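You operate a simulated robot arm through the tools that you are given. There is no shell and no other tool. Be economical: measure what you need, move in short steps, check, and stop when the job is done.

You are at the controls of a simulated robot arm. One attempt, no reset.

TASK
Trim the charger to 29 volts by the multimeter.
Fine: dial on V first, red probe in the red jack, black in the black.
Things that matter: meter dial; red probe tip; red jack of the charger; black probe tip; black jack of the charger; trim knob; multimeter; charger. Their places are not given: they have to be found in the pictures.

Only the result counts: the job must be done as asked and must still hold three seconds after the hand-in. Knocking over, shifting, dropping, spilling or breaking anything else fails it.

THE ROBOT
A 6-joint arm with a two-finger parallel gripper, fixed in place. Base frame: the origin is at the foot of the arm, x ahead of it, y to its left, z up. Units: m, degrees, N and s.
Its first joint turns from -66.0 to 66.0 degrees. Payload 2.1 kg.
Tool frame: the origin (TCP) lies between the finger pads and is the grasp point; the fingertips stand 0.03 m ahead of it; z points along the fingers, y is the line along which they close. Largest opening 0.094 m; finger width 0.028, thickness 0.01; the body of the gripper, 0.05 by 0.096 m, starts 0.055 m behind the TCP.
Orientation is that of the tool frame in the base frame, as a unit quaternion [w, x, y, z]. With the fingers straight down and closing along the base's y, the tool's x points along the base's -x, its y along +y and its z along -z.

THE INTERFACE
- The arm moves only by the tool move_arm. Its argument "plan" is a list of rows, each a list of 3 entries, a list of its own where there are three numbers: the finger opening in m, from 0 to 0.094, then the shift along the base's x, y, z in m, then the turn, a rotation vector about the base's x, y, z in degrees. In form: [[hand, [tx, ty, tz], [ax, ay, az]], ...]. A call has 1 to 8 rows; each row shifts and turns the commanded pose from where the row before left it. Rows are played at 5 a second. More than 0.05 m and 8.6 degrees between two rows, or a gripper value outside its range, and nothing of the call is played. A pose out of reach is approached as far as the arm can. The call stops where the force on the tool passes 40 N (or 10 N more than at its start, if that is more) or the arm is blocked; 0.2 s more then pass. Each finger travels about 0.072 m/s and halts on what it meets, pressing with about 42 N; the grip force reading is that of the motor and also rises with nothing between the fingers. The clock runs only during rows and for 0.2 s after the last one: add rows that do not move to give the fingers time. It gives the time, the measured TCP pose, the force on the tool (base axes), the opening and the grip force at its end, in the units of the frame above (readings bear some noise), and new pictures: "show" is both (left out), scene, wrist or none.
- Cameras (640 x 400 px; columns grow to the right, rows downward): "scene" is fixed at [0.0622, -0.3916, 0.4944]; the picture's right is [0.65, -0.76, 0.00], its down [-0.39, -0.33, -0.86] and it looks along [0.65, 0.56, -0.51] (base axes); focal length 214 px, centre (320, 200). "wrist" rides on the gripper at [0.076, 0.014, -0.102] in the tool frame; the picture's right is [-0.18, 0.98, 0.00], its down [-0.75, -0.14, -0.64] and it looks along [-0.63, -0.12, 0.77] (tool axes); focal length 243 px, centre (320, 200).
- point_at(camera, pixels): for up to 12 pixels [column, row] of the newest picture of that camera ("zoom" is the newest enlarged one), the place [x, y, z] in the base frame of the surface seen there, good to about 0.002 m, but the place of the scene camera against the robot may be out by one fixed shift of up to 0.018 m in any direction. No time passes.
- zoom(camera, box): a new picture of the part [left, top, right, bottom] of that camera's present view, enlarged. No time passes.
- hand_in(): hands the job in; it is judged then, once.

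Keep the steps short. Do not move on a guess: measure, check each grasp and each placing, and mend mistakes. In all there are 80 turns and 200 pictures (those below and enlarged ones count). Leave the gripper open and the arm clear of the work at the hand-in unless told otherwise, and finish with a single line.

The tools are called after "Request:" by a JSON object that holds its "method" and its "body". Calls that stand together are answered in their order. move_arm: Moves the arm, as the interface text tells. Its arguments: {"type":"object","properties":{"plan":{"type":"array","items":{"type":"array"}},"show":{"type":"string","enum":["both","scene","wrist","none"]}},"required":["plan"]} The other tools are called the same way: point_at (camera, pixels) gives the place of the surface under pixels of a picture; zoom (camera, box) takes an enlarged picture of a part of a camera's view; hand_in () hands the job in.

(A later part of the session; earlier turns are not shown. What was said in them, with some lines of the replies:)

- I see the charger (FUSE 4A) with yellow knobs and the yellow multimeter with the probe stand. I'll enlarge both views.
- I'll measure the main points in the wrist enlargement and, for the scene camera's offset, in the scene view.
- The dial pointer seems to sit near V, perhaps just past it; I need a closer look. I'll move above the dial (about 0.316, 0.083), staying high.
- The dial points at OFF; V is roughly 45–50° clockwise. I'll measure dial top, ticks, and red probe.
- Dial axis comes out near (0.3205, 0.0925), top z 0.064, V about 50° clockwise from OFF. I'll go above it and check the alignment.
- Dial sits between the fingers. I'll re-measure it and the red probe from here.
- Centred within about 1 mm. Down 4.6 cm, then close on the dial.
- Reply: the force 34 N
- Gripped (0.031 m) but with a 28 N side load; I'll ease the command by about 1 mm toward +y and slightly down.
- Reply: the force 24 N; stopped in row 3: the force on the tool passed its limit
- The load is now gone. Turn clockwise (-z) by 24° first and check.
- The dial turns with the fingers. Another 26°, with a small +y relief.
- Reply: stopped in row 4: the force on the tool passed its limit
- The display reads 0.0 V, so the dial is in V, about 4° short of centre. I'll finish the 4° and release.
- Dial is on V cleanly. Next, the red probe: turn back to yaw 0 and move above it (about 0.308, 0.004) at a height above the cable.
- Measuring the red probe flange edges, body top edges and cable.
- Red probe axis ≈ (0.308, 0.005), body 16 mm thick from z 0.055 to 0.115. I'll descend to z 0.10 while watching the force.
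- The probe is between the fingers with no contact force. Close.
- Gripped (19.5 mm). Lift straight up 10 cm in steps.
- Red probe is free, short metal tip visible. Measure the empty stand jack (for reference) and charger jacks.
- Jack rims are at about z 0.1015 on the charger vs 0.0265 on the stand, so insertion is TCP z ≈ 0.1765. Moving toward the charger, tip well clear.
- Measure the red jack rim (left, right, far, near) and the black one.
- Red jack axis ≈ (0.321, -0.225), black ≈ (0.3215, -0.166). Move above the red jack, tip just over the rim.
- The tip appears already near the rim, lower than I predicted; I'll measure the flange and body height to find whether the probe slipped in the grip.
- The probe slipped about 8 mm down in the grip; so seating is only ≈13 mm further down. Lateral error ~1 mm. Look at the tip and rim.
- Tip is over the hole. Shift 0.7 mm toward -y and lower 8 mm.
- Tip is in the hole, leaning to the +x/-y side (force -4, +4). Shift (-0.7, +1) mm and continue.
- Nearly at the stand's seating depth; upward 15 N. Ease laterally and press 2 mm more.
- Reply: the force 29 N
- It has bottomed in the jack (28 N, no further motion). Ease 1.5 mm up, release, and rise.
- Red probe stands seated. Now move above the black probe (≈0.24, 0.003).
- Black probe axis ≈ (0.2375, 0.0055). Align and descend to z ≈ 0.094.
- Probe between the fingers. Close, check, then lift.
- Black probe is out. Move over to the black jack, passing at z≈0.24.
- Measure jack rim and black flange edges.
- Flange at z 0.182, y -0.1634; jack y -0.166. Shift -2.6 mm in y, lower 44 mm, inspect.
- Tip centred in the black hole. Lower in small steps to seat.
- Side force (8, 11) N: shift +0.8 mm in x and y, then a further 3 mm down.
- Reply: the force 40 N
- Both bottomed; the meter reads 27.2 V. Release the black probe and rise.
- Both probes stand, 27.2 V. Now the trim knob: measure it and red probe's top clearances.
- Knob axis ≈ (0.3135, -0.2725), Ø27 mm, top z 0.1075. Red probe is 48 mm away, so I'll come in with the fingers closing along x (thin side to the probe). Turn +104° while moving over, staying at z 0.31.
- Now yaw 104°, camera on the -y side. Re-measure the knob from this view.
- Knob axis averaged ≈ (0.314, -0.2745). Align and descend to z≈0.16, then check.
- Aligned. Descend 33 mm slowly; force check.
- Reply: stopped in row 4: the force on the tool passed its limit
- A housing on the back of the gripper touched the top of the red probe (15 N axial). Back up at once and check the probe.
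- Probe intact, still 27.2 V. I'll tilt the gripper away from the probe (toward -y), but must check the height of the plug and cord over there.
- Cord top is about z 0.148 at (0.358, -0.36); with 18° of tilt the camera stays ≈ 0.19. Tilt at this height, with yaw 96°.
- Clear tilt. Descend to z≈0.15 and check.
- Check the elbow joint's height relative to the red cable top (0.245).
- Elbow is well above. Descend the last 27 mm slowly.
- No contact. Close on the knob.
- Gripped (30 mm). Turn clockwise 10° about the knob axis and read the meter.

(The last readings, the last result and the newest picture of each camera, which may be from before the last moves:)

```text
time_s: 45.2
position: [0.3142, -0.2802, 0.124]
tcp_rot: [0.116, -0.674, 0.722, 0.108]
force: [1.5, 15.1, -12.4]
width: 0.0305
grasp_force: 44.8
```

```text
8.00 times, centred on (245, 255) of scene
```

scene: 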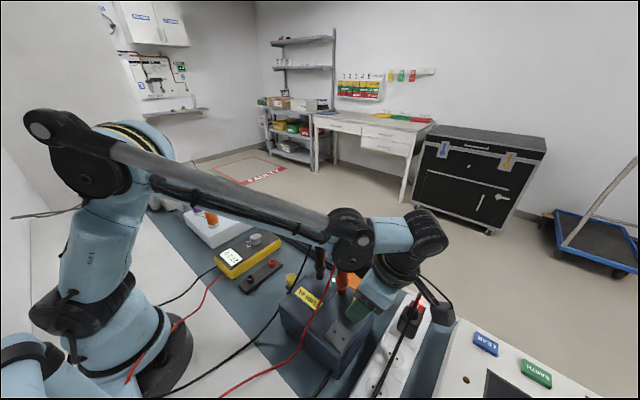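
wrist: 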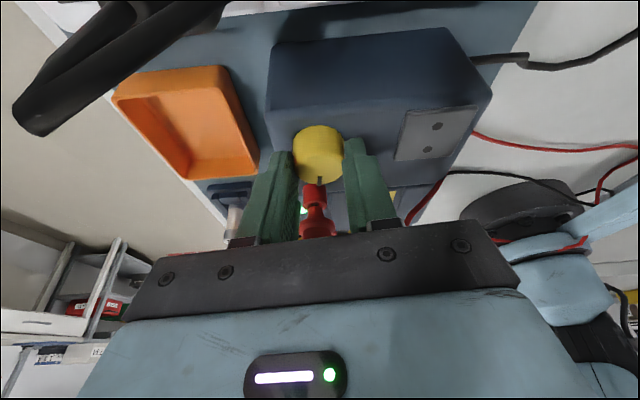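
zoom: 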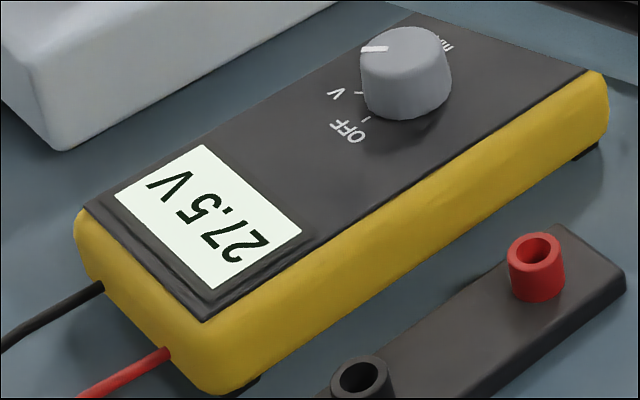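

Clockwise raises it, ~0.03 V/°. Need about 50° more. Turn another 15°.

Request:
{"method": "move_arm", "body": {"plan": [[0.015, [-0.0004, 0.0007, 0], [0, 0, -5]], [0.015, [-0.0005, 0.0003, 0], [0, 0, -5]], [0.015, [-0.0005, 0.0002, 0], [0, 0, -5]], [0.015, [0, 0, 0], [0, 0, 0]]], "show": "scene"}}

Request:
{"method": "zoom", "body": {"camera": "scene", "box": [215, 230, 275, 280]}}

Request:
{"method": "zoom", "body": {"camera": "scene", "box": [300, 220, 440, 330]}}

```text
time_s: 46.2
position: [0.3135, -0.2805, 0.1238]
tcp_rot: [0.13, -0.573, 0.804, 0.092]
force: [1.6, 23.3, -2.2]
width: 0.0305
grasp_force: 44.9
```

scene: 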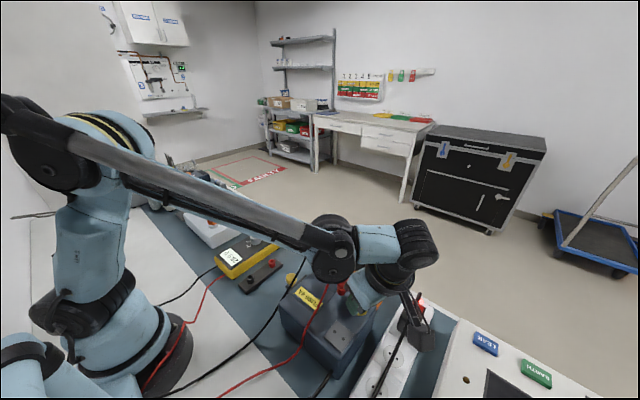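

```text
8.00 times, centred on (245, 255) of scene
```

zoom: 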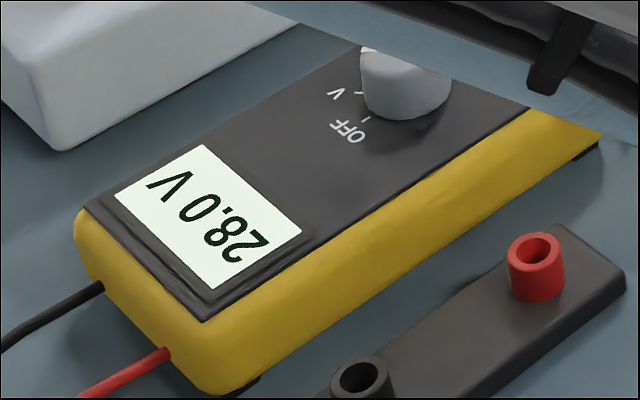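

```text
3.64 times, centred on (370, 275) of scene
```

zoom: 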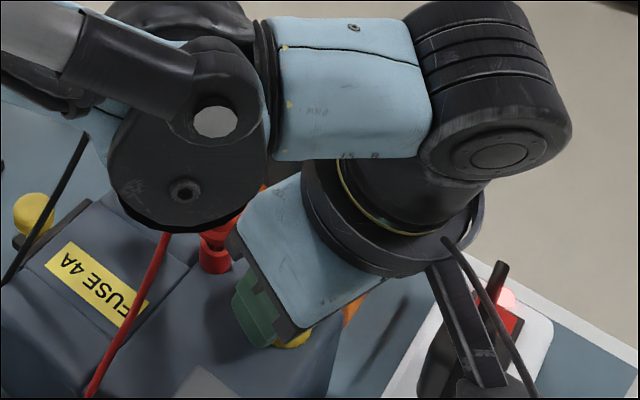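

28.0 V. Side force +23 N in y: relieve with +1.5 mm and turn another 15°.

Request:
{"method": "move_arm", "body": {"plan": [[0.015, [0, 0.0015, 0], [0, 0, 0]], [0.015, [-0.0004, 0.0004, 0], [0, 0, -5]], [0.015, [-0.0004, 0.0004, 0], [0, 0, -5]], [0.015, [-0.0004, 0.0004, 0], [0, 0, -5]], [0.015, [0, 0, 0], [0, 0, 0]]], "show": "both"}}

Request:
{"method": "zoom", "body": {"camera": "scene", "box": [215, 230, 275, 280]}}

```text
time_s: 47.4
position: [0.312, -0.2804, 0.1242]
tcp_rot: [0.139, -0.462, 0.873, 0.072]
force: [-2.9, -5.9, 32.3]
width: 0.0304
grasp_force: 44.9
```

scene: 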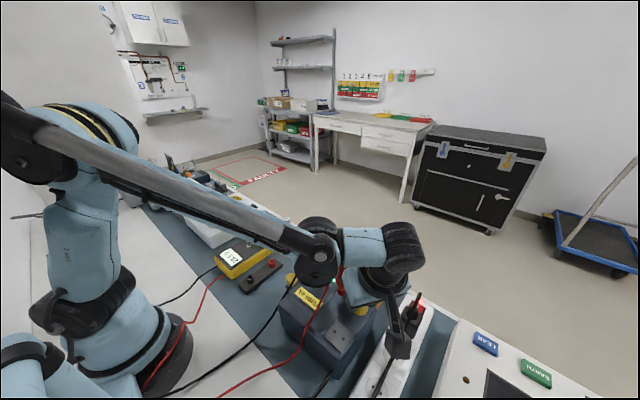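
wrist: 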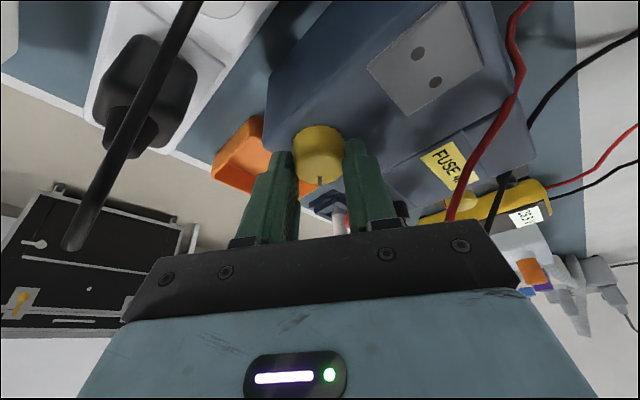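

```text
8.00 times, centred on (245, 255) of scene
```

zoom: 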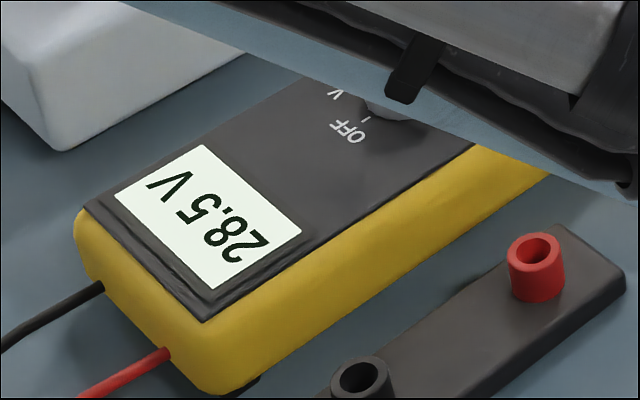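

28.5 V, but an upward 32 N load appeared. I'll ease up 1.5 mm before continuing.

Request:
{"method": "move_arm", "body": {"plan": [[0.015, [0, 0, 0.001], [0, 0, 0]], [0.015, [0, 0, 0], [0, 0, 0]]], "show": "none"}}

Request:
{"method": "zoom", "body": {"camera": "scene", "box": [290, 220, 430, 330]}}

```text
time_s: 48.0
position: [0.31, -0.2806, 0.1237]
tcp_rot: [0.141, -0.462, 0.873, 0.072]
force: [0.1, -17.6, 27.2]
width: 0.0302
grasp_force: 45.4
```

```text
3.64 times, centred on (360, 275) of scene
```

zoom: 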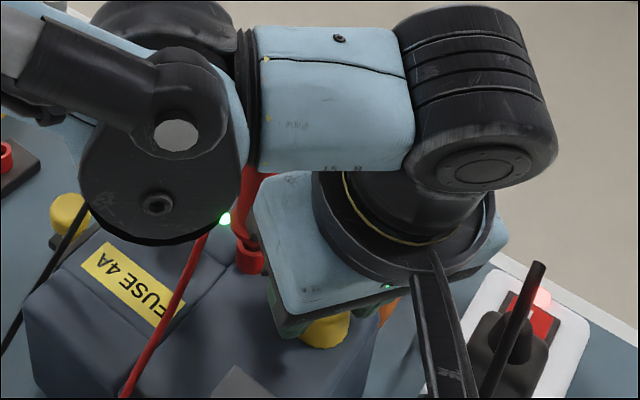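

To find whether the load is only from the knob, open the fingers here and read the force.

Request:
{"method": "move_arm", "body": {"plan": [[0.04, [0, 0, 0], [0, 0, 0]], [0.04, [0, 0, 0], [0, 0, 0]]], "show": "wrist"}}

Request:
{"method": "zoom", "body": {"camera": "scene", "box": [215, 230, 275, 280]}}

```text
time_s: 48.6
position: [0.3117, -0.278, 0.1239]
tcp_rot: [0.139, -0.463, 0.872, 0.073]
force: [-0.1, 0.1, 0.7]
width: 0.04
grasp_force: 0.0
```

wrist: 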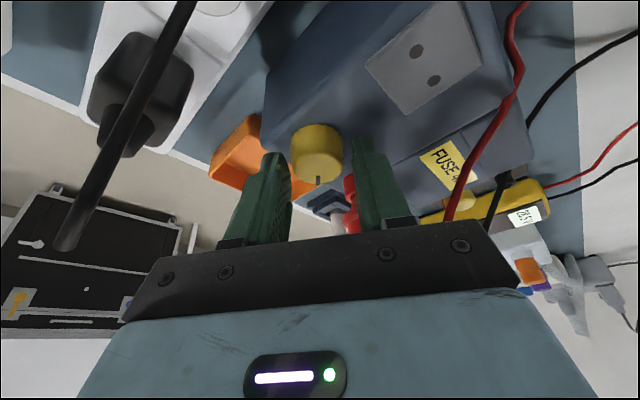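

```text
8.00 times, centred on (245, 255) of scene
```

zoom: 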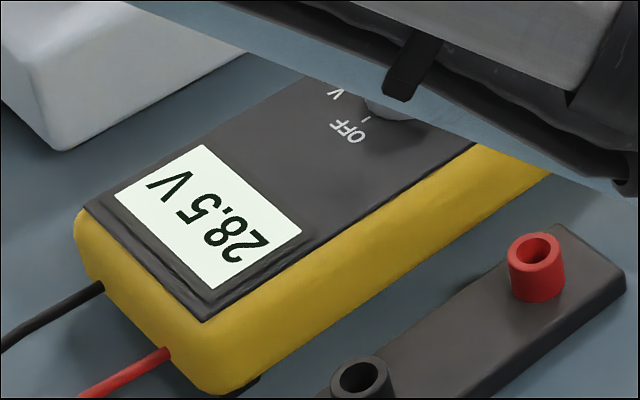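

Zero load: the stress was all through the knob; 28.5 V holds. I'll turn back 15° with open fingers, re-centre, and regrip.

Request:
{"method": "move_arm", "body": {"plan": [[0.045, [0, -0.001, 0], [0, 0, 5]], [0.045, [0, -0.001, 0], [0, 0, 5]], [0.045, [0, -0.0007, 0], [0, 0, 5]], [0.045, [0, 0, 0], [0, 0, 0]], [0.015, [0, 0, 0], [0, 0, 0]], [0.015, [0, 0, 0], [0, 0, 0]], [0.015, [0, 0, 0], [0, 0, 0]]], "show": "none"}}

Request:
{"method": "zoom", "body": {"camera": "scene", "box": [215, 230, 275, 280]}}

```text
time_s: 50.2
position: [0.3129, -0.2821, 0.1227]
tcp_rot: [0.131, -0.573, 0.804, 0.089]
force: [20.7, -8.2, -1.9]
width: 0.0305
grasp_force: 44.9
```

```text
8.00 times, centred on (245, 255) of scene
```

zoom: 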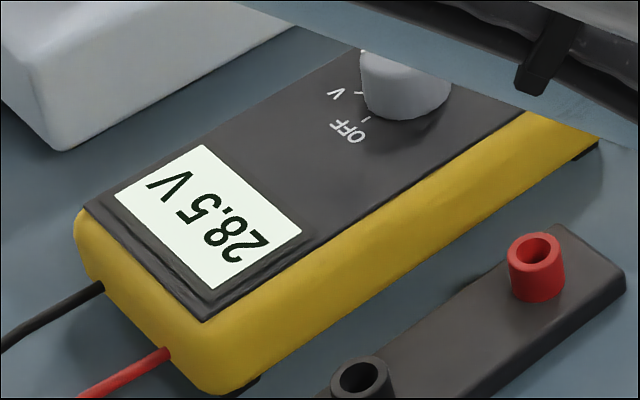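

Still 28.5 V. Ease +1 mm in x and turn 12°.

Request:
{"method": "move_arm", "body": {"plan": [[0.015, [0.0012, -0.0003, 0], [0, 0, 0]], [0.015, [-0.0004, 0.0002, 0], [0, 0, -4]], [0.015, [-0.0003, 0.0002, 0], [0, 0, -4]], [0.015, [-0.0003, 0.0002, 0], [0, 0, -4]], [0.015, [0, 0, 0], [0, 0, 0]]], "show": "none"}}

Request:
{"method": "zoom", "body": {"camera": "scene", "box": [215, 230, 275, 280]}}

```text
time_s: 51.4
position: [0.312, -0.2791, 0.1248]
tcp_rot: [0.136, -0.486, 0.86, 0.076]
force: [9.1, -13.9, -22.4]
width: 0.0305
grasp_force: 44.6
```

```text
8.00 times, centred on (245, 255) of scene
```

zoom: 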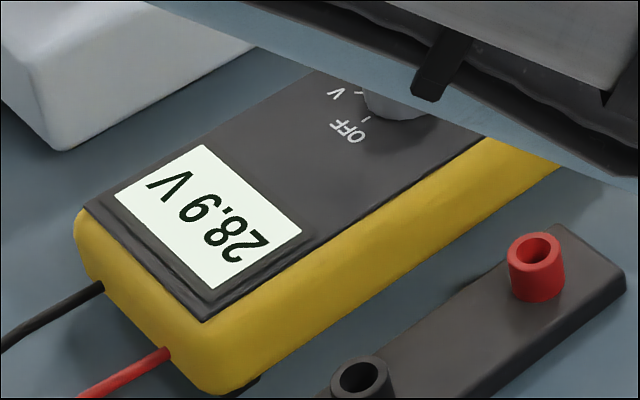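

28.9 V. Turn 3° more.

Request:
{"method": "move_arm", "body": {"plan": [[0.015, [-0.0002, 0.0001, 0], [0, 0, -3]], [0.015, [0, 0, 0], [0, 0, 0]], [0.015, [0, 0, 0], [0, 0, 0]]], "show": "none"}}

Request:
{"method": "zoom", "body": {"camera": "scene", "box": [215, 230, 275, 280]}}

```text
time_s: 52.2
position: [0.3107, -0.2806, 0.1233]
tcp_rot: [0.14, -0.463, 0.872, 0.072]
force: [2.2, -8.6, -15.0]
width: 0.0305
grasp_force: 44.8
```

```text
8.00 times, centred on (245, 255) of scene
```

zoom: 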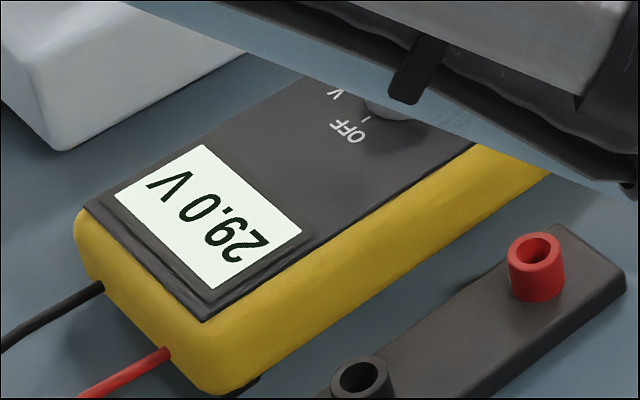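

29.0 V. Open, then withdraw along the tilted tool axis, away from the red probe.

Request:
{"method": "move_arm", "body": {"plan": [[0.045, [0, 0, 0], [0, 0, 0]], [0.045, [0, 0, 0], [0, 0, 0]], [0.045, [0, 0, 0.01], [0, 0, 0]], [0.045, [-0.004, -0.006, 0.023], [0, 0, 0]], [0.045, [-0.007, -0.01, 0.04], [0, 0, 0]], [0.045, [-0.007, -0.01, 0.04], [0, 0, 0]], [0.045, [-0.007, -0.01, 0.045], [0, 0, 0]], [0.045, [0, 0, 0], [0, 0, 0]]]}}

Request:
{"method": "zoom", "body": {"camera": "scene", "box": [215, 230, 275, 280]}}

Request:
{"method": "zoom", "body": {"camera": "scene", "box": [240, 210, 440, 340]}}

```text
time_s: 54.0
position: [0.2888, -0.3125, 0.2821]
tcp_rot: [0.14, -0.463, 0.872, 0.073]
force: [-0.8, -0.3, -0.7]
width: 0.0446
grasp_force: 0.1
```

scene: 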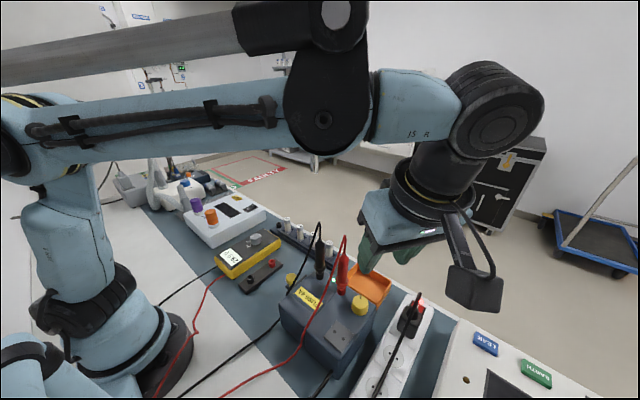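
wrist: 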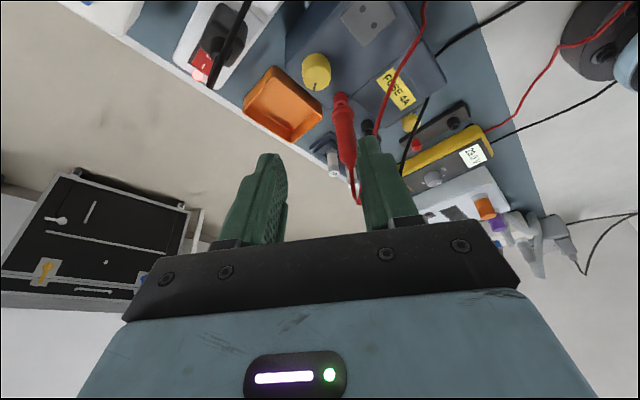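

```text
8.00 times, centred on (245, 255) of scene
```

zoom: 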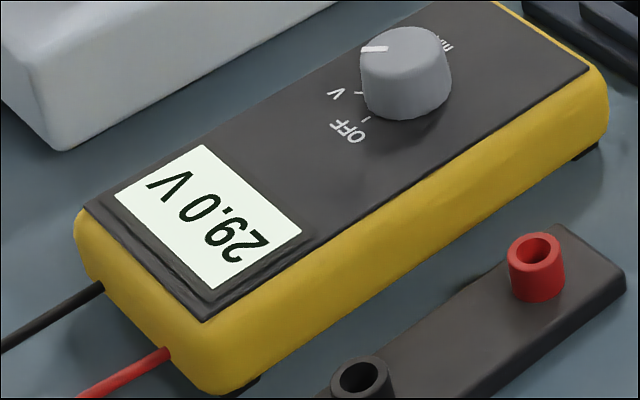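

```text
3.08 times, centred on (340, 275) of scene
```

zoom: 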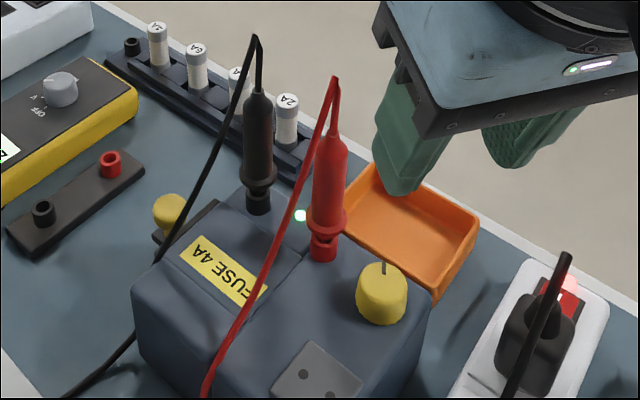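

29.0 V holds, both probes seated, everything in place. Raise a little more with the gripper open.

Request:
{"method": "move_arm", "body": {"plan": [[0.07, [0, 0, 0.04], [0, 0, 0]], [0.09, [0, 0, 0.04], [0, 0, 0]], [0.09, [0, 0, 0], [0, 0, 0]], [0.09, [0, 0, 0], [0, 0, 0]]], "show": "scene"}}

Request:
{"method": "zoom", "body": {"camera": "scene", "box": [205, 220, 385, 330]}}

```text
time_s: 55.0
position: [0.2846, -0.3117, 0.3619]
tcp_rot: [0.14, -0.463, 0.872, 0.073]
force: [-0.7, 0.6, -0.7]
width: 0.0901
grasp_force: 0.0
```

scene: 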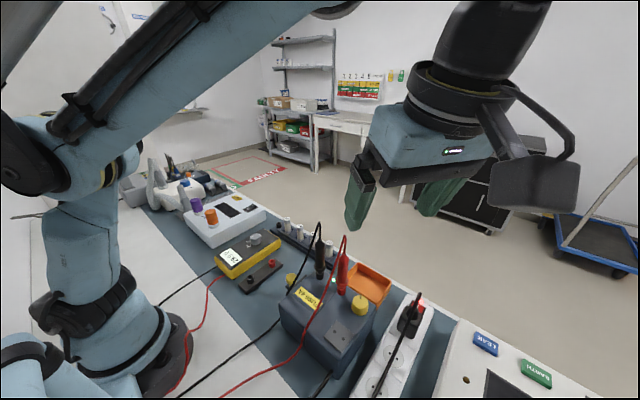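

```text
3.56 times, centred on (295, 275) of scene
```

zoom: 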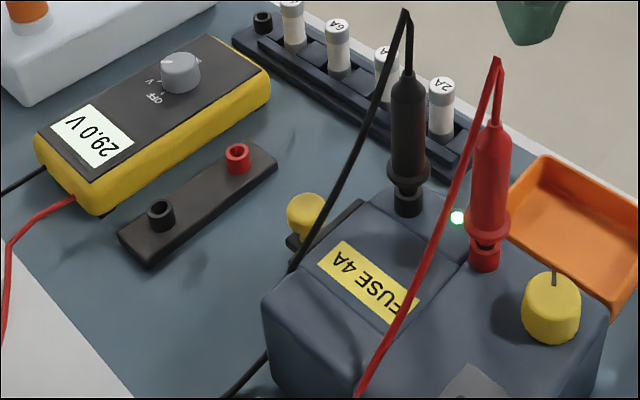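

The meter still reads 29.0 V, the gripper is open and the arm is clear; handing in.

Request:
{"method": "hand_in", "body": {}}

```text
The job is handed in.
```

The charger is trimmed to 29.0 V on the multimeter, with the dial on V, the red probe in the red jack and the black probe in the black jack; the job is handed in.
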